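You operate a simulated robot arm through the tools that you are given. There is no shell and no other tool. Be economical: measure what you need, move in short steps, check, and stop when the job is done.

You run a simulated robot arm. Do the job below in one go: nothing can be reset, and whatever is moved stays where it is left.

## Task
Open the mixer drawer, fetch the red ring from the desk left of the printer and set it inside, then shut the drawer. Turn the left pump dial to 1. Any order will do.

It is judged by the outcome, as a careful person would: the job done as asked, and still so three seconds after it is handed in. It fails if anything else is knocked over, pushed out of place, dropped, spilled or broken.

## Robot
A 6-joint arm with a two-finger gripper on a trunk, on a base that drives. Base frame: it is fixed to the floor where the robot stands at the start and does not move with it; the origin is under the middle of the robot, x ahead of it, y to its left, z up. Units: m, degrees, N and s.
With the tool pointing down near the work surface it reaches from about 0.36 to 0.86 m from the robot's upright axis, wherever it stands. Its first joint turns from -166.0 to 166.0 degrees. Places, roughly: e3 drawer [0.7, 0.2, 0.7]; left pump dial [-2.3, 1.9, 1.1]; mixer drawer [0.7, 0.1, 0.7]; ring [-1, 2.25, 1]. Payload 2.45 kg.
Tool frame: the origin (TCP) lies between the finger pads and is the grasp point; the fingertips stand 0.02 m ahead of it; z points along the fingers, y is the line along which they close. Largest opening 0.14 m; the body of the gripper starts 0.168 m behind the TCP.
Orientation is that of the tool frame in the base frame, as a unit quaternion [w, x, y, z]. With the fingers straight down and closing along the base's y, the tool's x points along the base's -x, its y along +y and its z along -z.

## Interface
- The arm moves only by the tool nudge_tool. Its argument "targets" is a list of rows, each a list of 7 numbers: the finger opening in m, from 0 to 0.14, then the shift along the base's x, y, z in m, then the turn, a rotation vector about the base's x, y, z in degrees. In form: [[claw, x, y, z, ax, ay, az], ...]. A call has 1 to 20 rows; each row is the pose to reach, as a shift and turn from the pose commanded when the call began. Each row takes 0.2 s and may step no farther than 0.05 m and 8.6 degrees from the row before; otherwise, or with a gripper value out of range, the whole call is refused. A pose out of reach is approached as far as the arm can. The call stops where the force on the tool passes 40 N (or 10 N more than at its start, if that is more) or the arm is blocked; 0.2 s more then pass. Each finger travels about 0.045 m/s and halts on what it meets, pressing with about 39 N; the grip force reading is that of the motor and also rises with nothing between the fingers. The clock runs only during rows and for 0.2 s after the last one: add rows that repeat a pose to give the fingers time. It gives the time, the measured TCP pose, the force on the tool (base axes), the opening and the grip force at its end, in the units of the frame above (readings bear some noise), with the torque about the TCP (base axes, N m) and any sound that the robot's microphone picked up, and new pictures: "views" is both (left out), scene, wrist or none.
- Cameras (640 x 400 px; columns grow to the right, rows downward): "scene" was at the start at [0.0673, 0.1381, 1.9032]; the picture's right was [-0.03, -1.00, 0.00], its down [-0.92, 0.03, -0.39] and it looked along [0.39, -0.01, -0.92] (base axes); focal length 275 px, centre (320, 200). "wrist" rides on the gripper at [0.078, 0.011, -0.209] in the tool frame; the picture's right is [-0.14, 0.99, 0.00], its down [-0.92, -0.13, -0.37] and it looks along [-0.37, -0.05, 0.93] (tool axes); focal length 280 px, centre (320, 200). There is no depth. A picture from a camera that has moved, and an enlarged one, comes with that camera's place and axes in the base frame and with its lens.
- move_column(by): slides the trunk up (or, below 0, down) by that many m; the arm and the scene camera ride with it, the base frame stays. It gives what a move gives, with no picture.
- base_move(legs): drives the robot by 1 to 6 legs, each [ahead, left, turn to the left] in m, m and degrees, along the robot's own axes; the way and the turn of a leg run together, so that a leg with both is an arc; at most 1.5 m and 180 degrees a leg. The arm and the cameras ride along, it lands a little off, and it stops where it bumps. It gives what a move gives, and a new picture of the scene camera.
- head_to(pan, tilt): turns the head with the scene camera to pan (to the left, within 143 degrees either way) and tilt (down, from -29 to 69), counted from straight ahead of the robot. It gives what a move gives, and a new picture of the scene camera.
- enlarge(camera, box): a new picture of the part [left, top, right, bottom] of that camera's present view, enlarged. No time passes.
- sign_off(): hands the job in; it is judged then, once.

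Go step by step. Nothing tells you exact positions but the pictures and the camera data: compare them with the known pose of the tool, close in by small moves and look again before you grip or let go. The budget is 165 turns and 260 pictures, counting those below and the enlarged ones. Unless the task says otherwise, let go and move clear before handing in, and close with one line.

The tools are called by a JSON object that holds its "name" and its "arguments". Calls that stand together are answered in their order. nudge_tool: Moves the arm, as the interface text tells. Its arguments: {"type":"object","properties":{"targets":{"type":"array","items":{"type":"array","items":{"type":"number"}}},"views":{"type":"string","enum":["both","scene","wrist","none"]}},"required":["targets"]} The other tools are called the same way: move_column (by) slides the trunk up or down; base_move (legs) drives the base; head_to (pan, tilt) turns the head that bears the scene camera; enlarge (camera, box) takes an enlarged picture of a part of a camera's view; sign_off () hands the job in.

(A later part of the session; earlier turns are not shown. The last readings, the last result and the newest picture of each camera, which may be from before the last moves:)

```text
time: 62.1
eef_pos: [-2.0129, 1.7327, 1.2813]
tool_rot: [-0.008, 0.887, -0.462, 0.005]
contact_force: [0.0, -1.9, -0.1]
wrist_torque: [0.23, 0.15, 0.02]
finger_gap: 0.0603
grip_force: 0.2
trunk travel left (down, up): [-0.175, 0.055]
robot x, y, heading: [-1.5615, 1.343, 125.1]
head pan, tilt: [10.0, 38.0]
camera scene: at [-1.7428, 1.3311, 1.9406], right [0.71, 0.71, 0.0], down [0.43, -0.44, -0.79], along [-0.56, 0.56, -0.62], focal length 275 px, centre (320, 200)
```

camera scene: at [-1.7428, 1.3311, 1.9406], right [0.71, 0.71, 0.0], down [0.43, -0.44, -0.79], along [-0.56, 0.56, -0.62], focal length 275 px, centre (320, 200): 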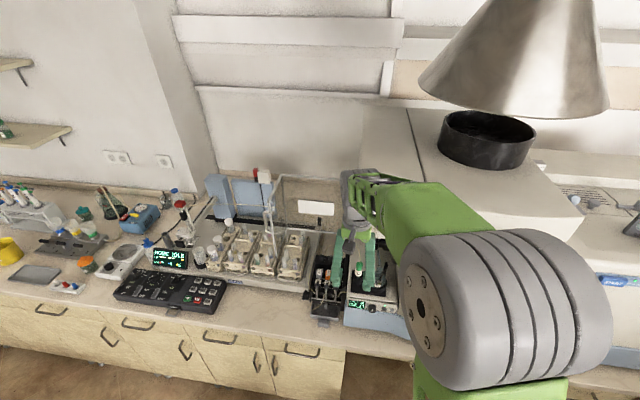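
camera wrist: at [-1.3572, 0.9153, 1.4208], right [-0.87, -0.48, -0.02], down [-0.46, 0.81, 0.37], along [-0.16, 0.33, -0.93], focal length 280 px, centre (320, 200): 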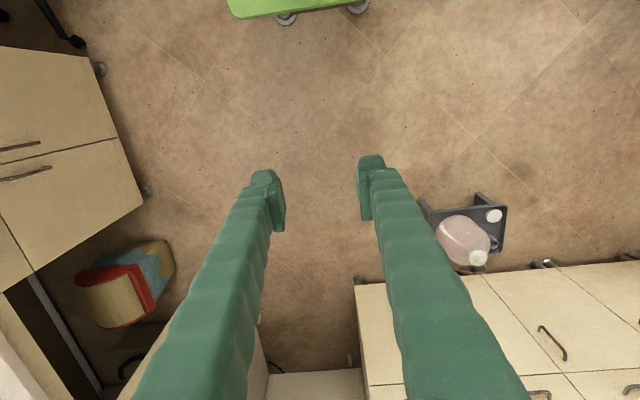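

{"name": "nudge_tool", "arguments": {"targets": [[0.06, 0, 0, 0, 0, 0, 0]], "views": "wrist"}}

{"name": "enlarge", "arguments": {"camera": "scene", "box": [290, 150, 430, 340]}}

```text
time: 62.5
eef_pos: [-2.0133, 1.7322, 1.2837]
tool_rot: [-0.009, 0.887, -0.462, 0.004]
contact_force: [0.9, 0.4, -0.7]
wrist_torque: [0.12, 0.1, 0.01]
finger_gap: 0.0601
grip_force: 0.1
trunk travel left (down, up): [-0.175, 0.055]
robot x, y, heading: [-1.5585, 1.3458, 125.0]
head pan, tilt: [10.0, 38.0]
camera wrist: at [-1.9813, 1.6593, 1.4902], right [-0.89, -0.46, -0.02], down [-0.43, 0.82, 0.37], along [-0.15, 0.34, -0.93], focal length 280 px, centre (320, 200)
```

wrist: 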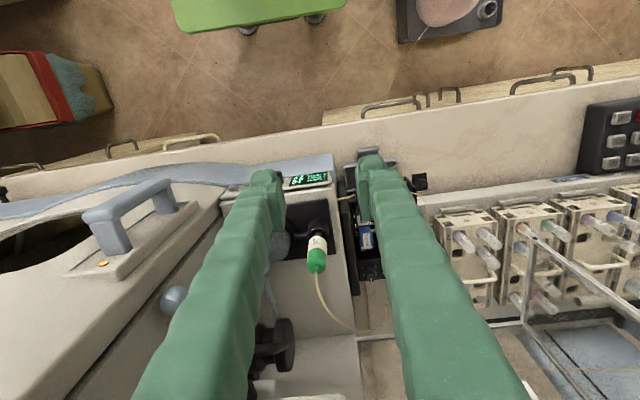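

```text
2.11 times, centred on (360, 245) of scene
camera zoom: at [-1.7428, 1.3312, 1.9406], right [0.71, 0.71, 0.0], down [0.43, -0.44, -0.79], along [-0.56, 0.56, -0.62], focal length 579 px, centre (236, 105)
```

zoom: 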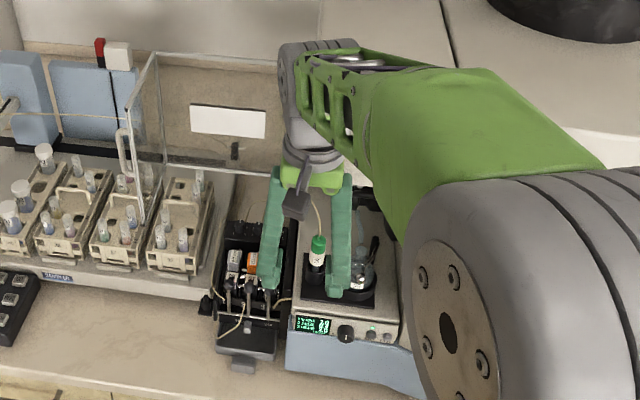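

{"name": "nudge_tool", "arguments": {"targets": [[0.06, -0.035, -0.025, 0.0, 0, 0, 0], [0.06, -0.07, -0.05, 0.0, 0, 0, 0], [0.06, -0.105, -0.076, 0.0, 0, 0, 0]], "views": "wrist"}}

```text
time: 63.3
eef_pos: [-2.1203, 1.6546, 1.2818]
tool_rot: [-0.009, 0.887, -0.462, 0.005]
contact_force: [-0.2, -0.7, -0.4]
wrist_torque: [0.03, -0.05, 0.0]
finger_gap: 0.06
grip_force: 0.0
trunk travel left (down, up): [-0.175, 0.055]
robot x, y, heading: [-1.5611, 1.3431, 124.9]
head pan, tilt: [10.0, 38.0]
camera wrist: at [-2.0886, 1.5829, 1.4903], right [-0.89, -0.46, -0.02], down [-0.43, 0.82, 0.37], along [-0.15, 0.34, -0.93], focal length 280 px, centre (320, 200)
```

wrist: 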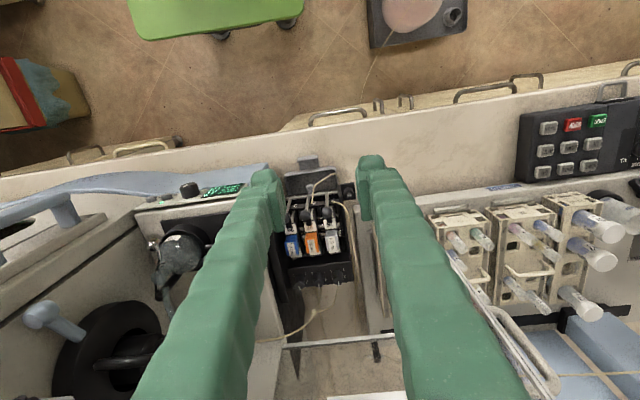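

{"name": "enlarge", "arguments": {"camera": "wrist", "box": [260, 150, 390, 320]}}

{"name": "base_move", "arguments": {"legs": [[0.12, 0, 1]]}}

```text
2.35 times, centred on (325, 235) of wrist
camera zoom: at [-2.0886, 1.5829, 1.4903], right [-0.89, -0.46, -0.02], down [-0.43, 0.82, 0.37], along [-0.15, 0.34, -0.93], focal length 660 px, centre (308, 118)
```

zoom: 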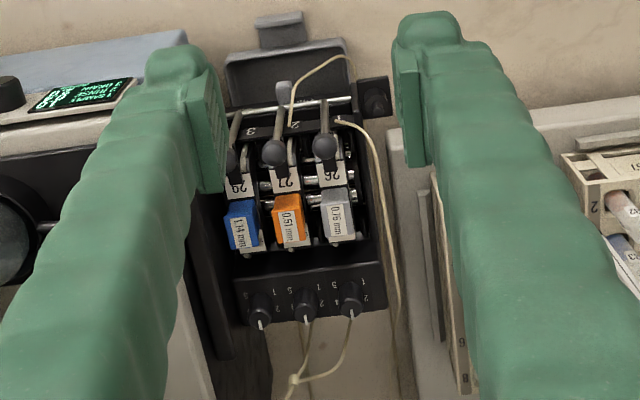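

```text
time: 64.5
eef_pos: [-2.1962, 1.744, 1.2808]
tool_rot: [-0.009, 0.892, -0.453, 0.005]
contact_force: [0.3, 0.2, 0.2]
wrist_torque: [-0.07, -0.05, -0.01]
finger_gap: 0.0603
grip_force: 0.1
trunk travel left (down, up): [-0.175, 0.055]
robot x, y, heading: [-1.6304, 1.4394, 126.1]
head pan, tilt: [10.0, 38.0]
camera scene: at [-1.8139, 1.4275, 1.9404], right [0.69, 0.72, 0.0], down [0.44, -0.43, -0.79], along [-0.57, 0.55, -0.62], focal length 275 px, centre (320, 200)
```

scene: 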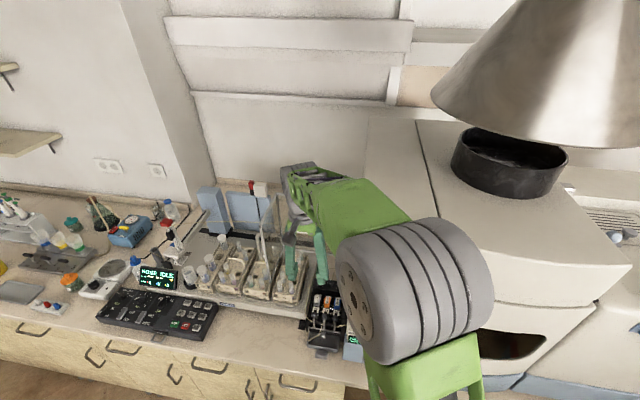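

{"name": "nudge_tool", "arguments": {"targets": [[0.08, -0.035, 0.02, 0, 0, 0, 0], [0.1, -0.07, 0.04, 0, 0, 0, 0], [0.12, -0.08, 0.07, -0.02, 0, 0, 0], [0.12, -0.08, 0.09, -0.05, 0, 0, 0], [0.12, -0.08, 0.09, -0.05, 0, 0, 0]], "views": "wrist"}}

{"name": "enlarge", "arguments": {"camera": "wrist", "box": [260, 140, 400, 280]}}

```text
time: 65.7
eef_pos: [-2.2753, 1.8342, 1.2337]
tool_rot: [-0.009, 0.891, -0.453, 0.004]
contact_force: [-0.1, -0.1, 0.5]
wrist_torque: [0.0, 0.0, 0.03]
finger_gap: 0.1201
grip_force: 0.1
trunk travel left (down, up): [-0.175, 0.055]
robot x, y, heading: [-1.6305, 1.4373, 125.9]
head pan, tilt: [10.0, 38.0]
camera wrist: at [-2.241, 1.7616, 1.4427], right [-0.88, -0.47, -0.02], down [-0.44, 0.82, 0.37], along [-0.16, 0.33, -0.93], focal length 280 px, centre (320, 200)
```

wrist: 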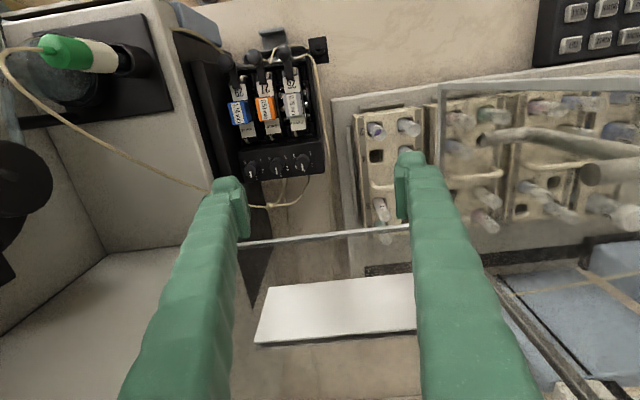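

```text
2.86 times, centred on (330, 210) of wrist
camera zoom: at [-2.241, 1.7616, 1.4427], right [-0.88, -0.47, -0.02], down [-0.44, 0.82, 0.37], along [-0.16, 0.33, -0.93], focal length 801 px, centre (291, 171)
```

zoom: 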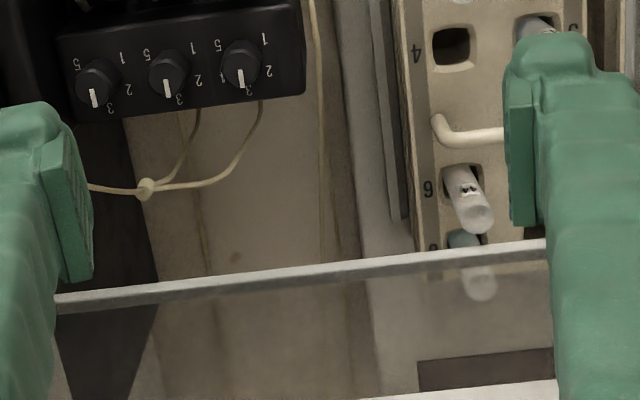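

{"name": "enlarge", "arguments": {"camera": "wrist", "box": [285, 145, 317, 180]}}

{"name": "enlarge", "arguments": {"camera": "wrist", "box": [240, 140, 320, 190]}}

{"name": "enlarge", "arguments": {"camera": "scene", "box": [240, 150, 400, 320]}}

```text
11.43 times, centred on (301, 162) of wrist
camera zoom: at [-2.241, 1.7616, 1.4427], right [-0.88, -0.47, -0.02], down [-0.44, 0.82, 0.37], along [-0.16, 0.33, -0.93], focal length 3204 px, centre (537, 629)
```

zoom: 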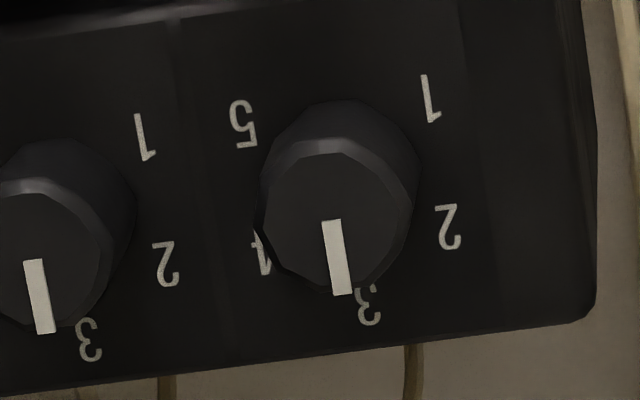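

```text
8.00 times, centred on (280, 165) of wrist
camera zoom: at [-2.241, 1.7616, 1.4427], right [-0.88, -0.47, -0.02], down [-0.44, 0.82, 0.37], along [-0.16, 0.33, -0.93], focal length 2243 px, centre (640, 480)
```

zoom: 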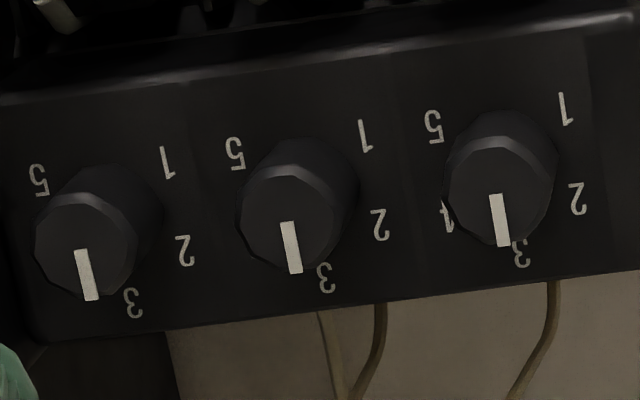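

```text
2.35 times, centred on (320, 235) of scene
camera zoom: at [-1.8123, 1.4255, 1.9406], right [0.69, 0.72, 0.0], down [0.44, -0.43, -0.79], along [-0.57, 0.55, -0.62], focal length 647 px, centre (320, 118)
```

zoom: 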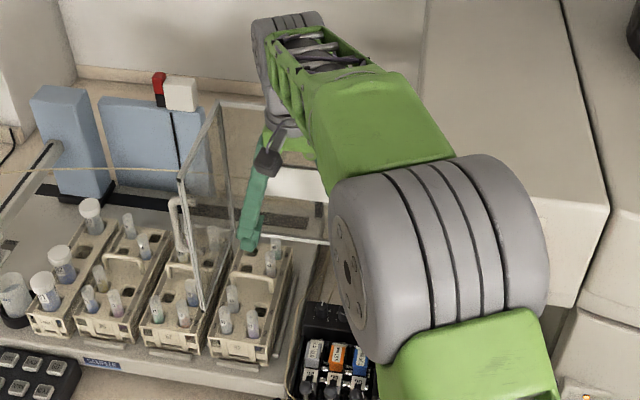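

The dial reads 1–5 in 60° steps, so the pointer must turn 120° counter-clockwise seen from above. A clear panel stands close behind it and a housing overhangs on the right, so I'll retract, shift the base left a bit and lean the gripper back toward the robot.

{"name": "nudge_tool", "arguments": {"targets": [[0.1, 0.026, -0.036, 0.01, 0, 0, 0], [0.08, 0.053, -0.072, 0.02, 0, 0, 0], [0.06, 0.08, -0.11, 0.02, 0, 0, 0], [0.05, 0.09, -0.125, 0.02, 0, 0, 0]], "views": "none"}}

{"name": "base_move", "arguments": {"legs": [[0, 0.09, 0]]}}

```text
time: 66.7
eef_pos: [-2.1827, 1.708, 1.2543]
tool_rot: [-0.008, 0.891, -0.454, 0.005]
contact_force: [0.7, -1.1, -0.4]
wrist_torque: [-0.01, -0.01, 0.0]
finger_gap: 0.05
grip_force: 0.1
trunk travel left (down, up): [-0.175, 0.055]
robot x, y, heading: [-1.6344, 1.4405, 126.1]
head pan, tilt: [10.0, 38.0]
```

```text
time: 68.2
eef_pos: [-2.2557, 1.6553, 1.2548]
tool_rot: [-0.009, 0.891, -0.454, 0.004]
contact_force: [0.5, 0.1, 0.0]
wrist_torque: [0.0, -0.02, -0.01]
finger_gap: 0.0499
grip_force: 0.1
trunk travel left (down, up): [-0.175, 0.055]
robot x, y, heading: [-1.7044, 1.3871, 125.9]
head pan, tilt: [10.0, 38.0]
camera scene: at [-1.8859, 1.3722, 1.9405], right [0.69, 0.72, 0.0], down [0.44, -0.43, -0.79], along [-0.57, 0.55, -0.62], focal length 275 px, centre (320, 200)
```

scene: 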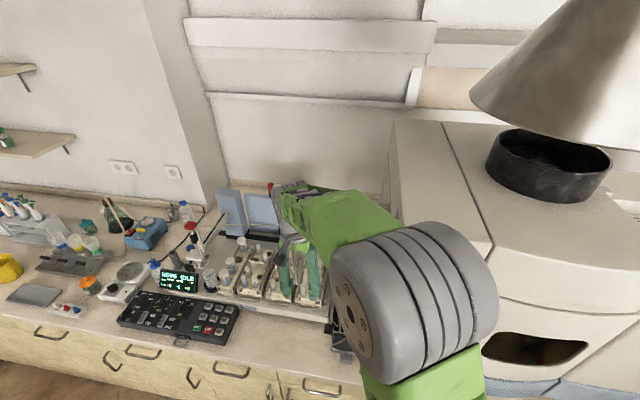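

{"name": "nudge_tool", "arguments": {"targets": [[0.05, 0.01, 0.008, 0, 0, 0, 7.5], [0.05, 0.02, 0.016, 0, 0, 0, 15], [0.05, 0.03, 0.022, 0, 0, 0, 22.5], [0.05, 0.04, 0.029, 0, 0, 0, 30], [0.05, 0.04, 0.029, 0, 0, 0, 37.5], [0.05, 0.04, 0.029, 0, 0, 0, 45], [0.05, 0.04, 0.029, 0, 0, 0, 52.5], [0.05, 0.04, 0.029, 0, 0, 0, 60]], "views": "none"}}

{"name": "nudge_tool", "arguments": {"targets": [[0.05, 0.0, 0.0, -0.02, 7, 0.7, 0], [0.05, 0.0, 0.0, -0.05, 13.5, 1.4, 0], [0.05, 0.0, 0.0, -0.08, 19.9, 2.1, 0], [0.05, 0.0, 0.0, -0.1, 19.9, 2.1, 0]]}}

```text
time: 70.0
eef_pos: [-2.2155, 1.6841, 1.2553]
tool_rot: [-0.009, 0.998, 0.054, 0.0]
contact_force: [0.8, -0.2, -0.5]
wrist_torque: [0.0, -0.03, -0.02]
finger_gap: 0.0499
grip_force: 0.1
trunk travel left (down, up): [-0.175, 0.055]
robot x, y, heading: [-1.6996, 1.3892, 125.9]
head pan, tilt: [10.0, 38.0]
```

```text
time: 71.0
eef_pos: [-2.2175, 1.685, 1.1546]
tool_rot: [-0.183, 0.982, 0.052, -0.01]
contact_force: [-0.6, -0.5, 0.2]
wrist_torque: [-0.02, -0.03, 0.01]
finger_gap: 0.0499
grip_force: 0.1
trunk travel left (down, up): [-0.175, 0.055]
robot x, y, heading: [-1.7034, 1.3876, 126.1]
head pan, tilt: [10.0, 38.0]
camera scene: at [-1.8855, 1.3734, 1.9405], right [0.69, 0.72, 0.0], down [0.44, -0.43, -0.79], along [-0.57, 0.55, -0.62], focal length 275 px, centre (320, 200)
camera wrist: at [-2.1312, 1.6078, 1.3436], right [-0.04, -0.93, -0.36], down [-0.91, -0.11, 0.39], along [-0.4, 0.34, -0.85], focal length 280 px, centre (320, 200)
```

scene: 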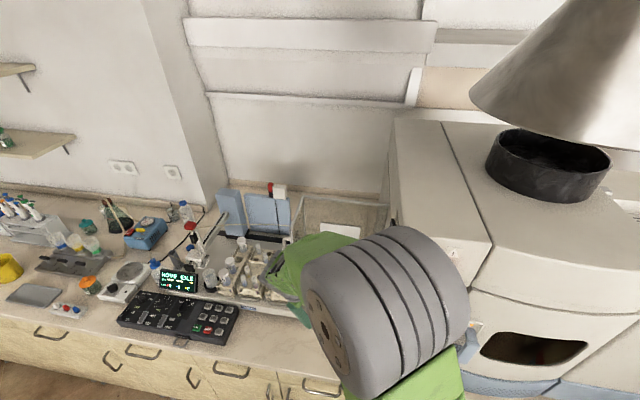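
wrist: 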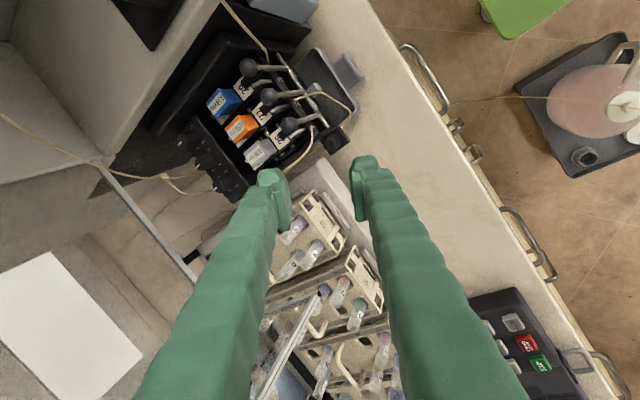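

{"name": "nudge_tool", "arguments": {"targets": [[0.05, -0.008, 0.034, 0.0, 0, 0, 0], [0.05, -0.017, 0.07, 0.0, 0, 0, 0], [0.05, -0.026, 0.107, 0.0, 0, 0, 0], [0.05, -0.035, 0.145, -0.005, 0, 0, 0]]}}

{"name": "enlarge", "arguments": {"camera": "wrist", "box": [220, 110, 400, 250]}}

```text
time: 72.0
eef_pos: [-2.2505, 1.8309, 1.1482]
tool_rot: [-0.182, 0.982, 0.051, -0.009]
contact_force: [0.4, 0.6, 0.5]
wrist_torque: [-0.06, -0.01, 0.03]
finger_gap: 0.0499
grip_force: 0.1
trunk travel left (down, up): [-0.175, 0.055]
robot x, y, heading: [-1.6993, 1.3869, 126.0]
head pan, tilt: [10.0, 38.0]
camera scene: at [-1.8856, 1.3741, 1.9405], right [0.69, 0.72, 0.0], down [0.44, -0.43, -0.79], along [-0.57, 0.55, -0.62], focal length 275 px, centre (320, 200)
camera wrist: at [-2.1638, 1.7547, 1.3398], right [-0.04, -0.93, -0.36], down [-0.91, -0.11, 0.39], along [-0.4, 0.34, -0.85], focal length 280 px, centre (320, 200)
```

scene: 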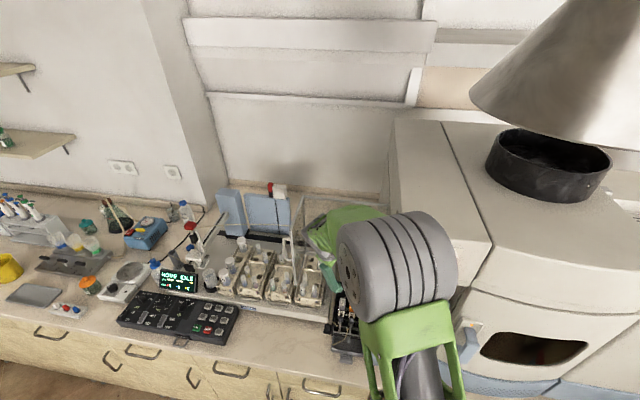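
wrist: 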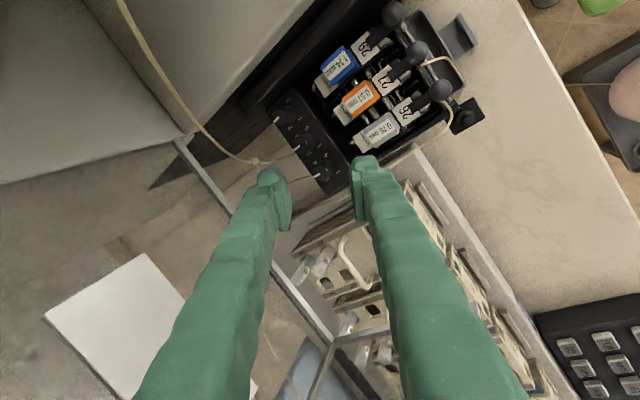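

```text
2.86 times, centred on (310, 180) of wrist
camera zoom: at [-2.1638, 1.7547, 1.3398], right [-0.04, -0.93, -0.36], down [-0.91, -0.11, 0.39], along [-0.4, 0.34, -0.85], focal length 801 px, centre (349, 257)
```

zoom: 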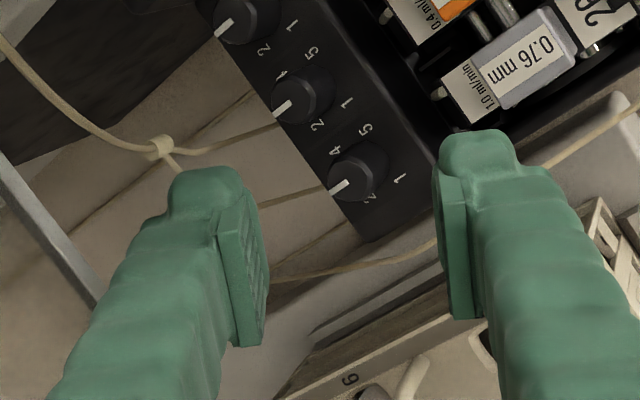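

{"name": "enlarge", "arguments": {"camera": "wrist", "box": [250, 110, 350, 190]}}

```text
5.00 times, centred on (300, 150) of wrist
camera zoom: at [-2.1638, 1.7547, 1.3398], right [-0.04, -0.93, -0.36], down [-0.91, -0.11, 0.39], along [-0.4, 0.34, -0.85], focal length 1402 px, centre (420, 450)
```

zoom: 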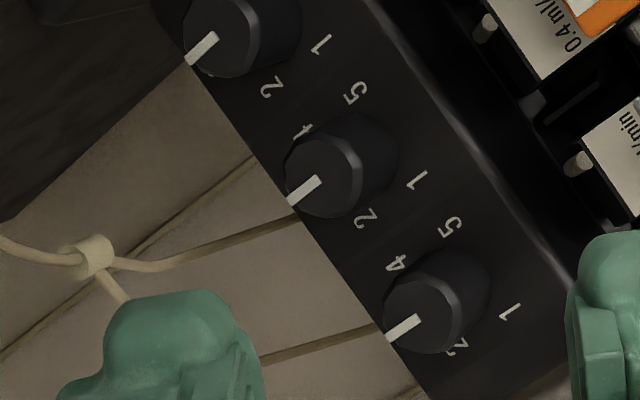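

{"name": "nudge_tool", "arguments": {"targets": [[0.05, -0.007, 0.02, -0.02, 0, 0, 0], [0.05, -0.0125, 0.032, -0.045, 0, 0, 0], [0.05, -0.0125, 0.0325, -0.06, 0, 0, 0]], "views": "wrist"}}

{"name": "enlarge", "arguments": {"camera": "wrist", "box": [230, 120, 400, 250]}}

```text
time: 72.8
eef_pos: [-2.262, 1.8621, 1.0899]
tool_rot: [-0.183, 0.982, 0.052, -0.009]
contact_force: [0.0, 0.9, 0.2]
wrist_torque: [0.0, -0.01, 0.03]
finger_gap: 0.05
grip_force: 0.0
trunk travel left (down, up): [-0.175, 0.055]
robot x, y, heading: [-1.704, 1.3902, 126.3]
head pan, tilt: [10.0, 38.0]
camera wrist: at [-2.1765, 1.7845, 1.2796], right [-0.04, -0.93, -0.36], down [-0.91, -0.11, 0.39], along [-0.4, 0.34, -0.85], focal length 280 px, centre (320, 200)
```

wrist: 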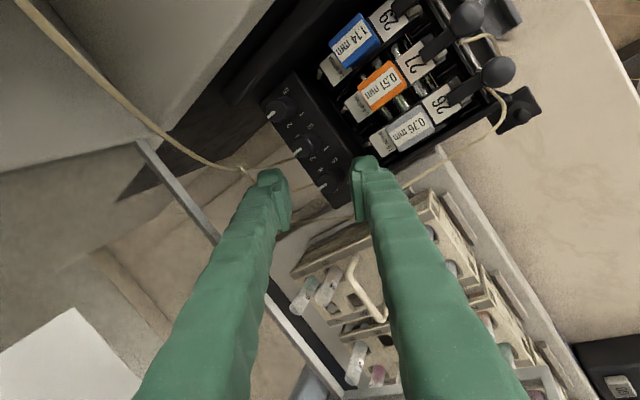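

```text
3.08 times, centred on (315, 185) of wrist
camera zoom: at [-2.1765, 1.7845, 1.2796], right [-0.04, -0.93, -0.36], down [-0.91, -0.11, 0.39], along [-0.4, 0.34, -0.85], focal length 863 px, centre (335, 246)
```

zoom: 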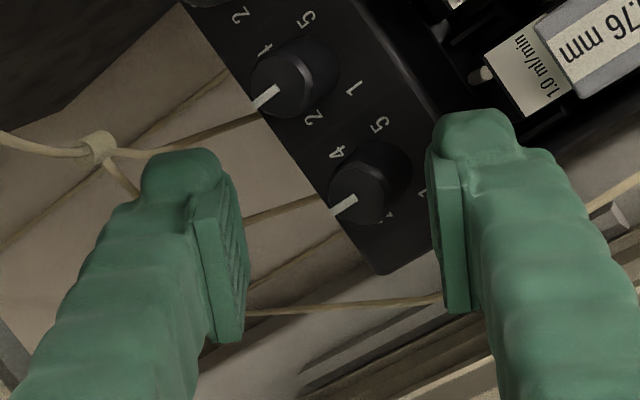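

{"name": "nudge_tool", "arguments": {"targets": [[0.04, -0.001, 0.001, -0.01, 0, 0, 0], [0.04, -0.0035, 0.002, -0.02, 0, 0, 0], [0.04, -0.0035, 0.002, -0.03, 0, 0, 0]], "views": "wrist"}}

{"name": "enlarge", "arguments": {"camera": "wrist", "box": [230, 120, 400, 250]}}

```text
time: 73.4
eef_pos: [-2.2627, 1.863, 1.0814]
tool_rot: [-0.187, 0.981, 0.051, -0.01]
contact_force: [13.7, -11.2, 31.1]
wrist_torque: [-1.07, -0.56, 0.34]
finger_gap: 0.0416
grip_force: 1.7
trunk travel left (down, up): [-0.175, 0.055]
robot x, y, heading: [-1.7005, 1.3862, 126.1]
head pan, tilt: [10.0, 38.0]
stopped in row 2: the force on the tool passed its limit at 52 N (the readings are from after the stop); the commanded pose is now the measured one
camera wrist: at [-2.1767, 1.7847, 1.2712], right [-0.04, -0.93, -0.36], down [-0.91, -0.11, 0.39], along [-0.41, 0.35, -0.85], focal length 280 px, centre (320, 200)
```

wrist: 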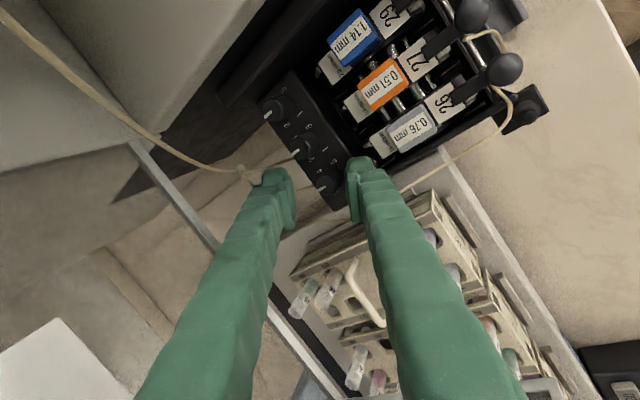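

```text
3.08 times, centred on (315, 185) of wrist
camera zoom: at [-2.1767, 1.7847, 1.2712], right [-0.04, -0.93, -0.36], down [-0.91, -0.11, 0.39], along [-0.41, 0.35, -0.85], focal length 863 px, centre (335, 246)
```

zoom: 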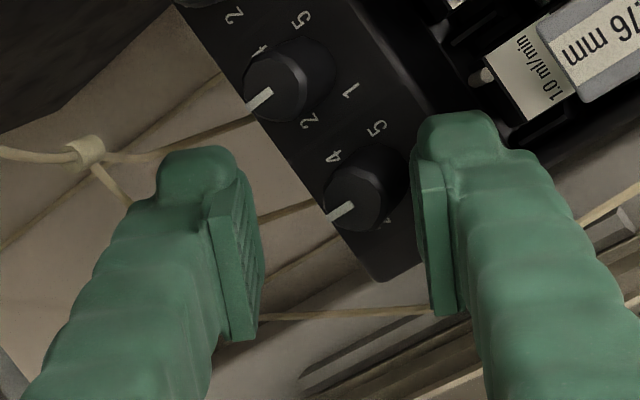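

The front finger touched the pump housing in front of the dial; nothing looks displaced. I'll lift straight up and change the grip so the fingers close sideways, with only a slim opening.

{"name": "nudge_tool", "arguments": {"targets": [[0.05, 0.0, 0.0, 0.02, 0, 0, 0], [0.05, 0.005, -0.01, 0.05, 0, 0, 0], [0.05, 0.005, -0.01, 0.06, 0, 0, 0]], "views": "none"}}

{"name": "nudge_tool", "arguments": {"targets": [[0.05, 0, 0, 0, -0.3, 2.94, -7.66], [0.05, 0, 0, 0, -0.6, 5.88, -15.32], [0.05, 0, 0, 0, -0.9, 8.82, -22.98], [0.05, 0, 0, 0, -1.2, 11.76, -30.64], [0.05, 0, 0, 0, -1.5, 14.7, -38.3], [0.05, 0, 0, 0, -1.8, 17.64, -45.96], [0.05, 0, 0, 0, -2.1, 20.58, -53.62], [0.05, 0, 0, 0, -2.4, 23.52, -61.28], [0.05, 0, 0, 0, -2.7, 26.46, -68.94], [0.05, 0, 0, 0, -3.0, 29.4, -76.6], [0.05, 0, 0, 0, -3.3, 32.2, -84.0]], "views": "none"}}

{"name": "nudge_tool", "arguments": {"targets": [[0.05, 0, 0, 0, 0, 0, 7.5], [0.05, 0, 0, 0, 0, 0, 15], [0.05, 0, 0, 0, 0, 0, 15]]}}

{"name": "enlarge", "arguments": {"camera": "wrist", "box": [250, 120, 390, 250]}}

```text
time: 74.2
eef_pos: [-2.2613, 1.8537, 1.1373]
tool_rot: [-0.184, 0.981, 0.052, -0.011]
contact_force: [0.4, -0.1, -0.2]
wrist_torque: [0.0, 0.04, -0.01]
finger_gap: 0.0501
grip_force: 0.1
trunk travel left (down, up): [-0.175, 0.055]
robot x, y, heading: [-1.6997, 1.3878, 126.0]
head pan, tilt: [10.0, 38.0]
```

```text
time: 76.6
eef_pos: [-2.2628, 1.8543, 1.1371]
tool_rot: [-0.124, 0.729, -0.659, -0.136]
contact_force: [0.6, 0.3, -0.3]
wrist_torque: [0.0, 0.0, -0.01]
finger_gap: 0.0499
grip_force: 0.1
trunk travel left (down, up): [-0.175, 0.055]
robot x, y, heading: [-1.7043, 1.3886, 126.1]
head pan, tilt: [10.0, 38.0]
```

```text
time: 77.4
eef_pos: [-2.262, 1.8541, 1.1367]
tool_rot: [-0.105, 0.81, -0.557, -0.151]
contact_force: [0.3, -0.4, -0.8]
wrist_torque: [0.02, -0.03, 0.01]
finger_gap: 0.0499
grip_force: 0.0
trunk travel left (down, up): [-0.175, 0.055]
robot x, y, heading: [-1.7049, 1.3907, 125.9]
head pan, tilt: [10.0, 38.0]
camera scene: at [-1.8852, 1.3725, 1.9406], right [0.69, 0.72, 0.0], down [0.44, -0.43, -0.79], along [-0.57, 0.55, -0.62], focal length 275 px, centre (320, 200)
camera wrist: at [-2.2207, 1.7112, 1.303], right [-0.97, -0.23, 0.05], down [-0.14, 0.72, 0.68], along [-0.19, 0.65, -0.73], focal length 280 px, centre (320, 200)
```

scene: 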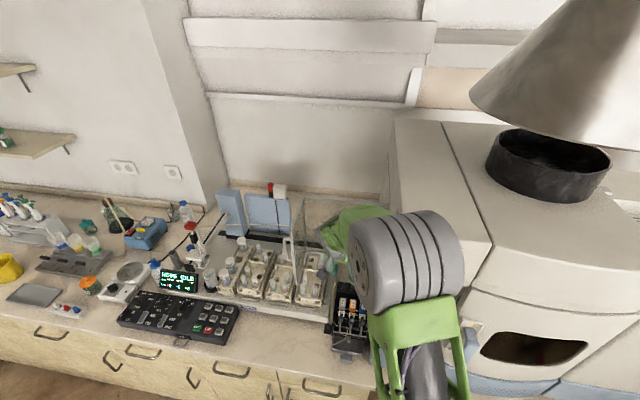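
wrist: 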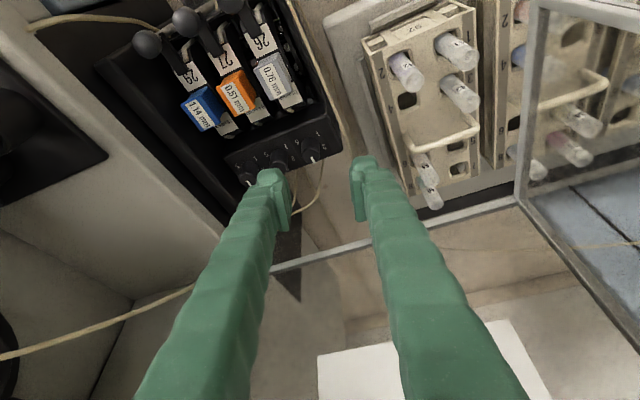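

```text
3.08 times, centred on (320, 185) of wrist
camera zoom: at [-2.2207, 1.7112, 1.303], right [-0.97, -0.23, 0.05], down [-0.14, 0.72, 0.68], along [-0.19, 0.65, -0.73], focal length 863 px, centre (320, 246)
```

zoom: 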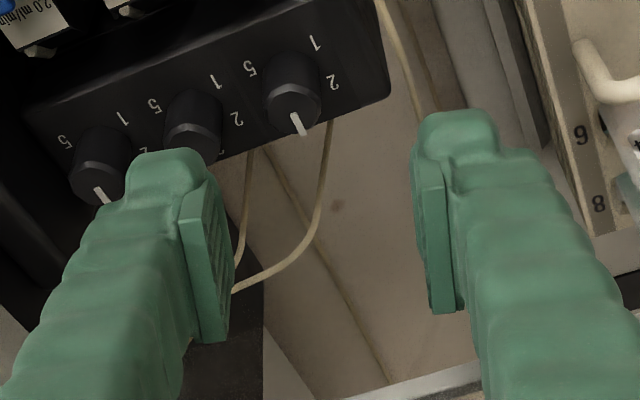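

{"name": "nudge_tool", "arguments": {"targets": [[0.04, 0.0025, 0.0013, -0.015, 0, 0, 0], [0.03, 0.0025, 0.0013, -0.03, 0, 0, 0], [0.024, 0.0025, 0.0013, -0.0395, 0, 0, 0], [0.024, 0.0025, 0.0013, -0.0395, 0, 0, 0], [0.024, 0.0025, 0.0013, -0.0395, 0, 0, 0]], "views": "wrist"}}

{"name": "enlarge", "arguments": {"camera": "wrist", "box": [270, 140, 370, 230]}}

```text
time: 78.6
eef_pos: [-2.2594, 1.8559, 1.0971]
tool_rot: [-0.106, 0.81, -0.557, -0.15]
contact_force: [-0.3, -0.7, -0.1]
wrist_torque: [0.02, -0.02, -0.02]
finger_gap: 0.0242
grip_force: 0.1
trunk travel left (down, up): [-0.175, 0.055]
robot x, y, heading: [-1.7025, 1.3876, 126.2]
head pan, tilt: [10.0, 38.0]
camera wrist: at [-2.2169, 1.7131, 1.2625], right [-0.97, -0.23, 0.05], down [-0.14, 0.72, 0.68], along [-0.19, 0.65, -0.73], focal length 280 px, centre (320, 200)
```

wrist: 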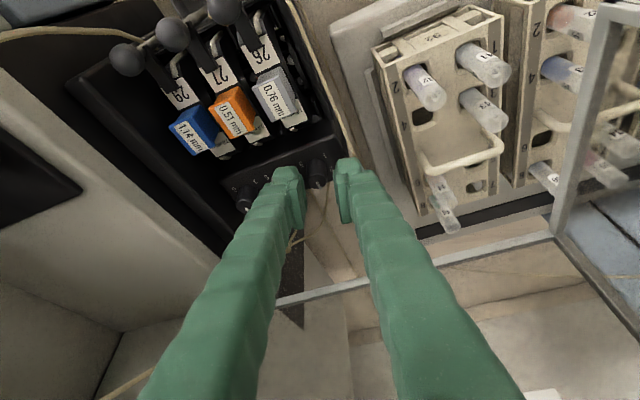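

```text
4.44 times, centred on (320, 185) of wrist
camera zoom: at [-2.2169, 1.7131, 1.2625], right [-0.97, -0.23, 0.05], down [-0.14, 0.72, 0.68], along [-0.19, 0.65, -0.73], focal length 1246 px, centre (320, 267)
```

zoom: 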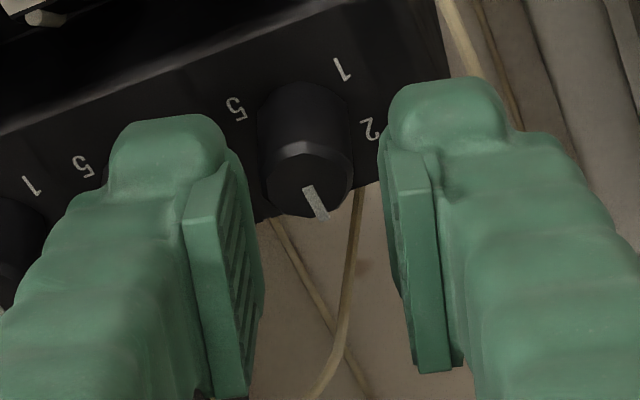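

Fingers straddle the knob nicely. Descending onto it slowly.

{"name": "nudge_tool", "arguments": {"targets": [[0.024, 0, 0, -0.007, 0, 0, 0], [0.024, 0, 0, -0.014, 0, 0, 0], [0.024, 0, 0, -0.021, 0, 0, 0]], "views": "wrist"}}

{"name": "enlarge", "arguments": {"camera": "wrist", "box": [270, 140, 370, 230]}}

```text
time: 79.4
eef_pos: [-2.2607, 1.8548, 1.0854]
tool_rot: [-0.107, 0.809, -0.556, -0.157]
contact_force: [7.4, -11.5, 20.6]
wrist_torque: [0.19, -0.48, -0.04]
finger_gap: 0.026
grip_force: 1.8
trunk travel left (down, up): [-0.175, 0.055]
robot x, y, heading: [-1.701, 1.3879, 126.0]
head pan, tilt: [10.0, 38.0]
stopped in row 3: the force on the tool passed its limit at 44 N (the readings are from after the stop); the commanded pose is now the measured one
camera wrist: at [-2.2176, 1.7105, 1.2491], right [-0.97, -0.24, 0.05], down [-0.14, 0.72, 0.68], along [-0.2, 0.66, -0.73], focal length 280 px, centre (320, 200)
```

wrist: 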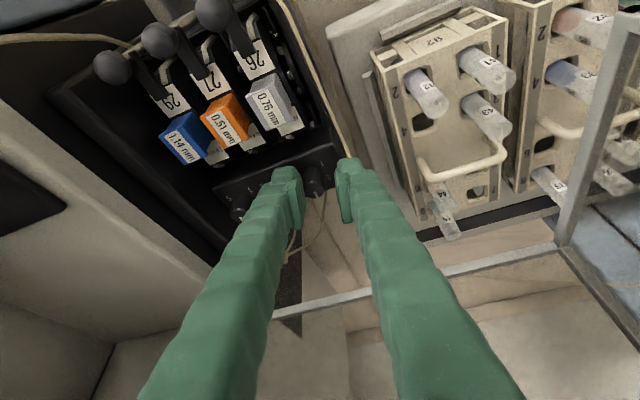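

```text
4.44 times, centred on (320, 185) of wrist
camera zoom: at [-2.2176, 1.7105, 1.2491], right [-0.97, -0.24, 0.05], down [-0.14, 0.72, 0.68], along [-0.2, 0.66, -0.73], focal length 1246 px, centre (320, 267)
```

zoom: 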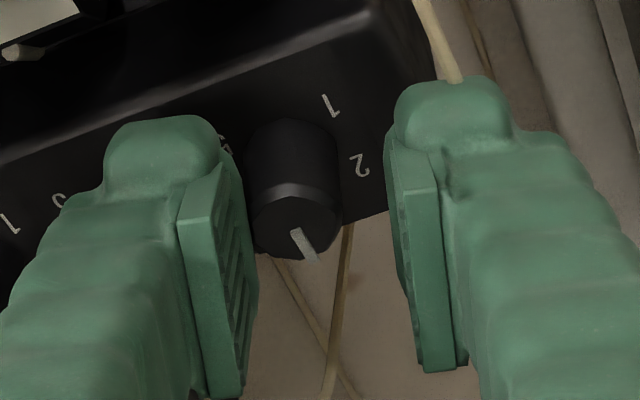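

The right finger seems to graze the neighbouring knob at this angle. I'll lift, square the fingers with the knob row, and look again.

{"name": "nudge_tool", "arguments": {"targets": [[0.024, 0, 0, 0.012, 0, 0, 0], [0.024, 0.0027, 0.001, 0.016, 0, 0, 5.5], [0.024, 0.0027, 0.001, 0.016, 0, 0, 11], [0.024, 0.0027, 0.001, 0.016, 0, 0, 11]], "views": "wrist"}}

{"name": "enlarge", "arguments": {"camera": "wrist", "box": [270, 140, 370, 230]}}

```text
time: 80.4
eef_pos: [-2.2608, 1.8598, 1.0972]
tool_rot: [-0.091, 0.859, -0.476, -0.165]
contact_force: [0.4, 0.3, -0.4]
wrist_torque: [-0.01, -0.04, 0.0]
finger_gap: 0.0239
grip_force: 0.1
trunk travel left (down, up): [-0.175, 0.055]
robot x, y, heading: [-1.7033, 1.3861, 125.8]
head pan, tilt: [10.0, 38.0]
camera wrist: at [-2.1898, 1.7258, 1.2623], right [-0.91, -0.42, 0.05], down [-0.27, 0.68, 0.68], along [-0.32, 0.61, -0.73], focal length 280 px, centre (320, 200)
```

wrist: 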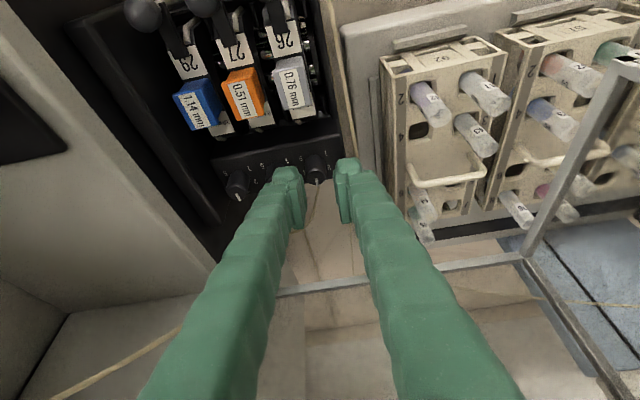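

```text
4.44 times, centred on (320, 185) of wrist
camera zoom: at [-2.1898, 1.7258, 1.2623], right [-0.91, -0.42, 0.05], down [-0.27, 0.68, 0.68], along [-0.32, 0.61, -0.73], focal length 1246 px, centre (320, 267)
```

zoom: 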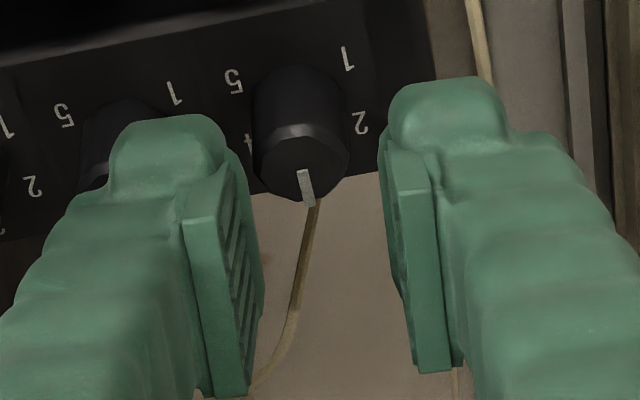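

{"name": "nudge_tool", "arguments": {"targets": [[0.024, 0.0028, -0.004, 0, 0, 0, 0], [0.024, 0.0028, -0.004, -0.007, 0, 0, 0], [0.024, 0.0028, -0.004, -0.013, 0, 0, 0], [0.024, 0.0028, -0.004, -0.018, 0, 0, 0], [0.024, 0.0028, -0.004, -0.021, 0, 0, 0]], "views": "wrist"}}

{"name": "enlarge", "arguments": {"camera": "wrist", "box": [270, 140, 370, 230]}}

```text
time: 81.6
eef_pos: [-2.2574, 1.8539, 1.0851]
tool_rot: [-0.091, 0.859, -0.475, -0.17]
contact_force: [7.9, -11.6, 19.9]
wrist_torque: [0.09, -0.6, -0.34]
finger_gap: 0.0248
grip_force: 0.3
trunk travel left (down, up): [-0.175, 0.055]
robot x, y, heading: [-1.7007, 1.3852, 126.2]
head pan, tilt: [10.0, 38.0]
stopped in row 5: the force on the tool passed its limit at 44 N (the readings are from after the stop); the commanded pose is now the measured one
camera wrist: at [-2.1867, 1.7191, 1.2476], right [-0.91, -0.42, 0.06], down [-0.27, 0.67, 0.69], along [-0.33, 0.61, -0.72], focal length 280 px, centre (320, 200)
```

wrist: 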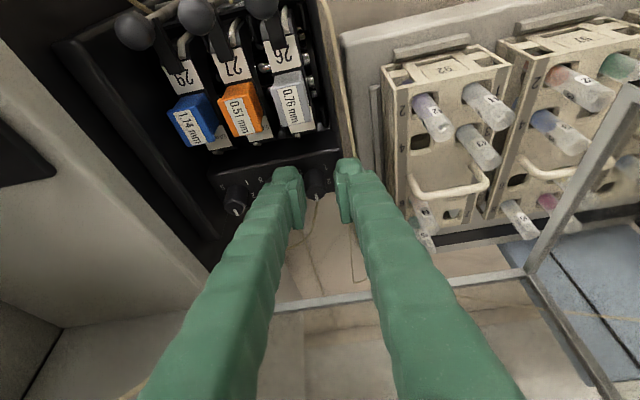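

```text
4.44 times, centred on (320, 185) of wrist
camera zoom: at [-2.1867, 1.7191, 1.2476], right [-0.91, -0.42, 0.06], down [-0.27, 0.67, 0.69], along [-0.33, 0.61, -0.72], focal length 1246 px, centre (320, 267)
```

zoom: 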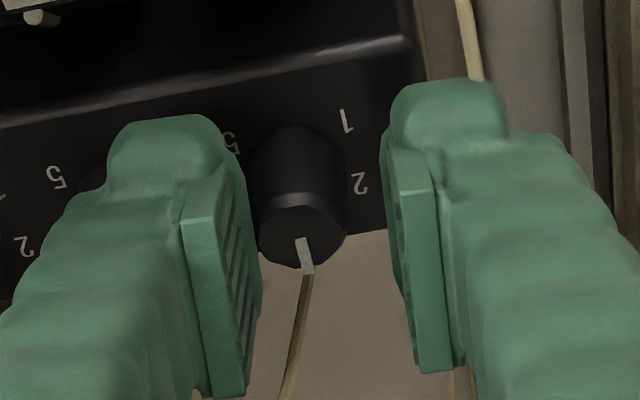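

Contact height has been the same each time, so the tips are most likely resting on the dial plate with the knob already between them. I'll lift 3 mm and close.

{"name": "nudge_tool", "arguments": {"targets": [[0.024, 0, 0, 0.003, 0, 0, 0], [0.012, 0, 0, 0.003, 0, 0, 0], [0.012, 0, 0, 0.003, 0, 0, 0], [0.012, 0, 0, 0.003, 0, 0, 0]], "views": "wrist"}}

{"name": "enlarge", "arguments": {"camera": "wrist", "box": [270, 140, 370, 230]}}

```text
time: 82.6
eef_pos: [-2.2571, 1.8557, 1.0847]
tool_rot: [-0.091, 0.858, -0.476, -0.167]
contact_force: [18.1, -5.4, 1.3]
wrist_torque: [0.09, -0.19, -0.27]
finger_gap: 0.0201
grip_force: 6.1
trunk travel left (down, up): [-0.175, 0.055]
robot x, y, heading: [-1.7018, 1.3873, 126.0]
head pan, tilt: [10.0, 38.0]
camera wrist: at [-2.1859, 1.7208, 1.2485], right [-0.91, -0.42, 0.05], down [-0.27, 0.68, 0.69], along [-0.32, 0.61, -0.73], focal length 280 px, centre (320, 200)
```

wrist: 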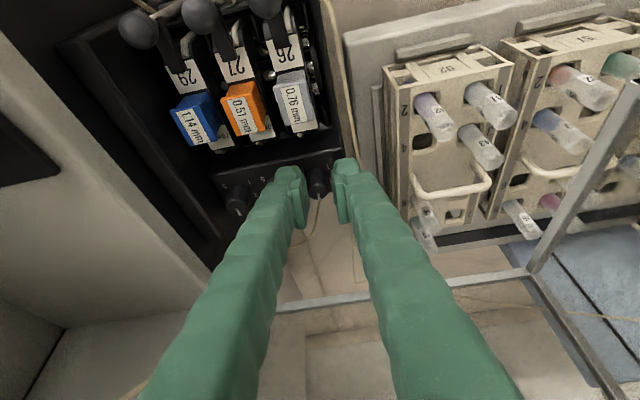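

```text
4.44 times, centred on (320, 185) of wrist
camera zoom: at [-2.1859, 1.7208, 1.2485], right [-0.91, -0.42, 0.05], down [-0.27, 0.68, 0.69], along [-0.32, 0.61, -0.73], focal length 1246 px, centre (320, 267)
```

zoom: 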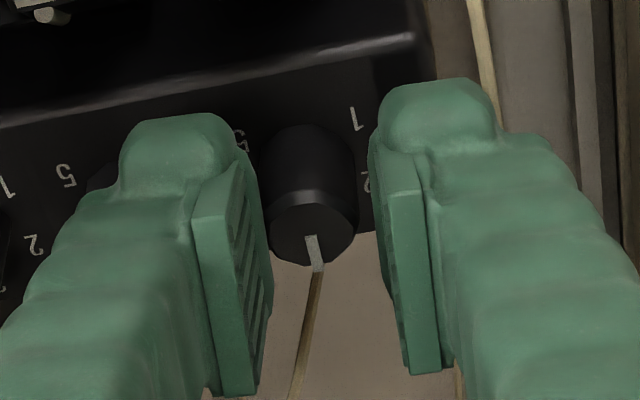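

The knob is held (20 mm). I'll centre on it, squeeze fully, and try a 24° counter-clockwise turn.

{"name": "nudge_tool", "arguments": {"targets": [[0.012, 0.0013, 0.0008, 0, 0, 0, 0], [0.0, 0.0013, 0.0008, 0, 0, 0, 0], [0.0, 0.0013, 0.0008, 0, 0, 0, 0], [0.0, 0.0018, 0.0014, 0, 0, 0, 8], [0.0, 0.0023, 0.0019, 0, 0, 0, 16], [0.0, 0.0029, 0.0024, 0, 0, 0, 24], [0.0, 0.0029, 0.0024, 0, 0, 0, 24]], "views": "wrist"}}

{"name": "enlarge", "arguments": {"camera": "wrist", "box": [270, 140, 370, 230]}}

```text
time: 84.1
eef_pos: [-2.253, 1.8578, 1.0926]
tool_rot: [-0.057, 0.936, -0.292, -0.188]
contact_force: [19.9, -10.2, 38.3]
wrist_torque: [-0.18, -0.36, -0.02]
finger_gap: 0.0059
grip_force: 29.5
trunk travel left (down, up): [-0.175, 0.055]
robot x, y, heading: [-1.704, 1.3888, 126.0]
head pan, tilt: [10.0, 38.0]
stopped in row 7: the force on the tool passed its limit at 44 N (the readings are from after the stop); the commanded pose is now the measured one
camera wrist: at [-2.1336, 1.7618, 1.2548], right [-0.67, -0.74, 0.06], down [-0.51, 0.51, 0.69], along [-0.54, 0.43, -0.72], focal length 280 px, centre (320, 200)
```

wrist: 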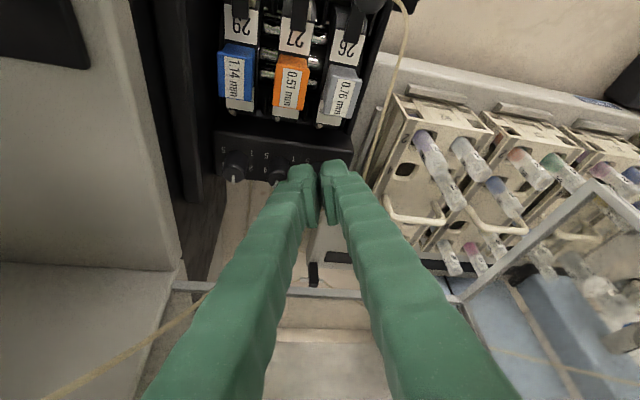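

```text
4.44 times, centred on (320, 185) of wrist
camera zoom: at [-2.1336, 1.7618, 1.2548], right [-0.67, -0.74, 0.06], down [-0.51, 0.51, 0.69], along [-0.54, 0.43, -0.72], focal length 1246 px, centre (320, 267)
```

zoom: 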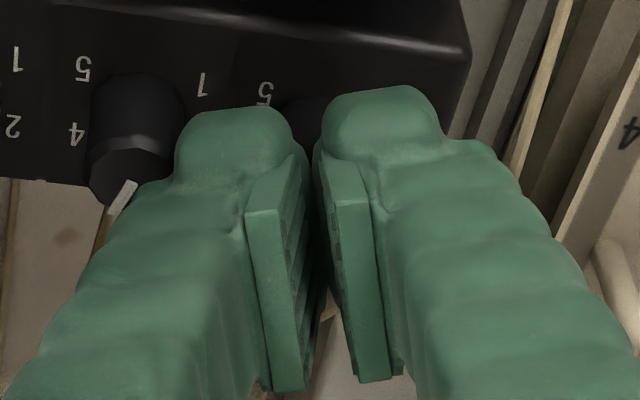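

The grip slid off the knob, and the middle knob may have been brushed. I'll lift clear and check all three pointers.

{"name": "nudge_tool", "arguments": {"targets": [[0.012, 0, 0, 0.015, 0, 0, 0], [0.03, -0.004, -0.006, 0.04, 0, 0, -6], [0.05, -0.005, -0.02, 0.07, 0, 0, -14], [0.07, 0.0, -0.04, 0.08, 0, 0, -22], [0.1, 0.0, -0.05, 0.08, 0, 0, -24]], "views": "wrist"}}

{"name": "enlarge", "arguments": {"camera": "wrist", "box": [250, 90, 390, 200]}}

```text
time: 85.3
eef_pos: [-2.2565, 1.8082, 1.1666]
tool_rot: [-0.094, 0.856, -0.48, -0.169]
contact_force: [0.1, 0.1, -0.7]
wrist_torque: [0.04, 0.04, -0.01]
finger_gap: 0.0965
grip_force: 0.1
trunk travel left (down, up): [-0.175, 0.055]
robot x, y, heading: [-1.7014, 1.3875, 125.9]
head pan, tilt: [10.0, 38.0]
camera wrist: at [-2.1869, 1.6727, 1.3305], right [-0.91, -0.41, 0.06], down [-0.26, 0.68, 0.69], along [-0.32, 0.61, -0.72], focal length 280 px, centre (320, 200)
```

wrist: 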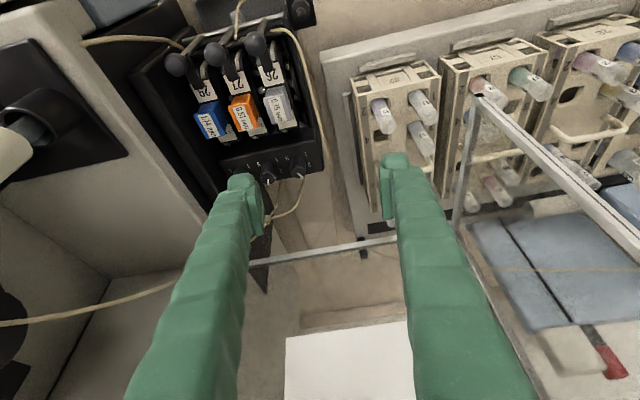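

```text
3.64 times, centred on (320, 145) of wrist
camera zoom: at [-2.1869, 1.6727, 1.3305], right [-0.91, -0.41, 0.06], down [-0.26, 0.68, 0.69], along [-0.32, 0.61, -0.72], focal length 1020 px, centre (320, 400)
```

zoom: 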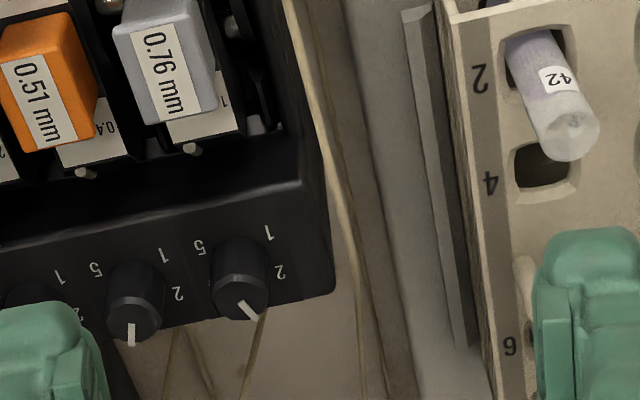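

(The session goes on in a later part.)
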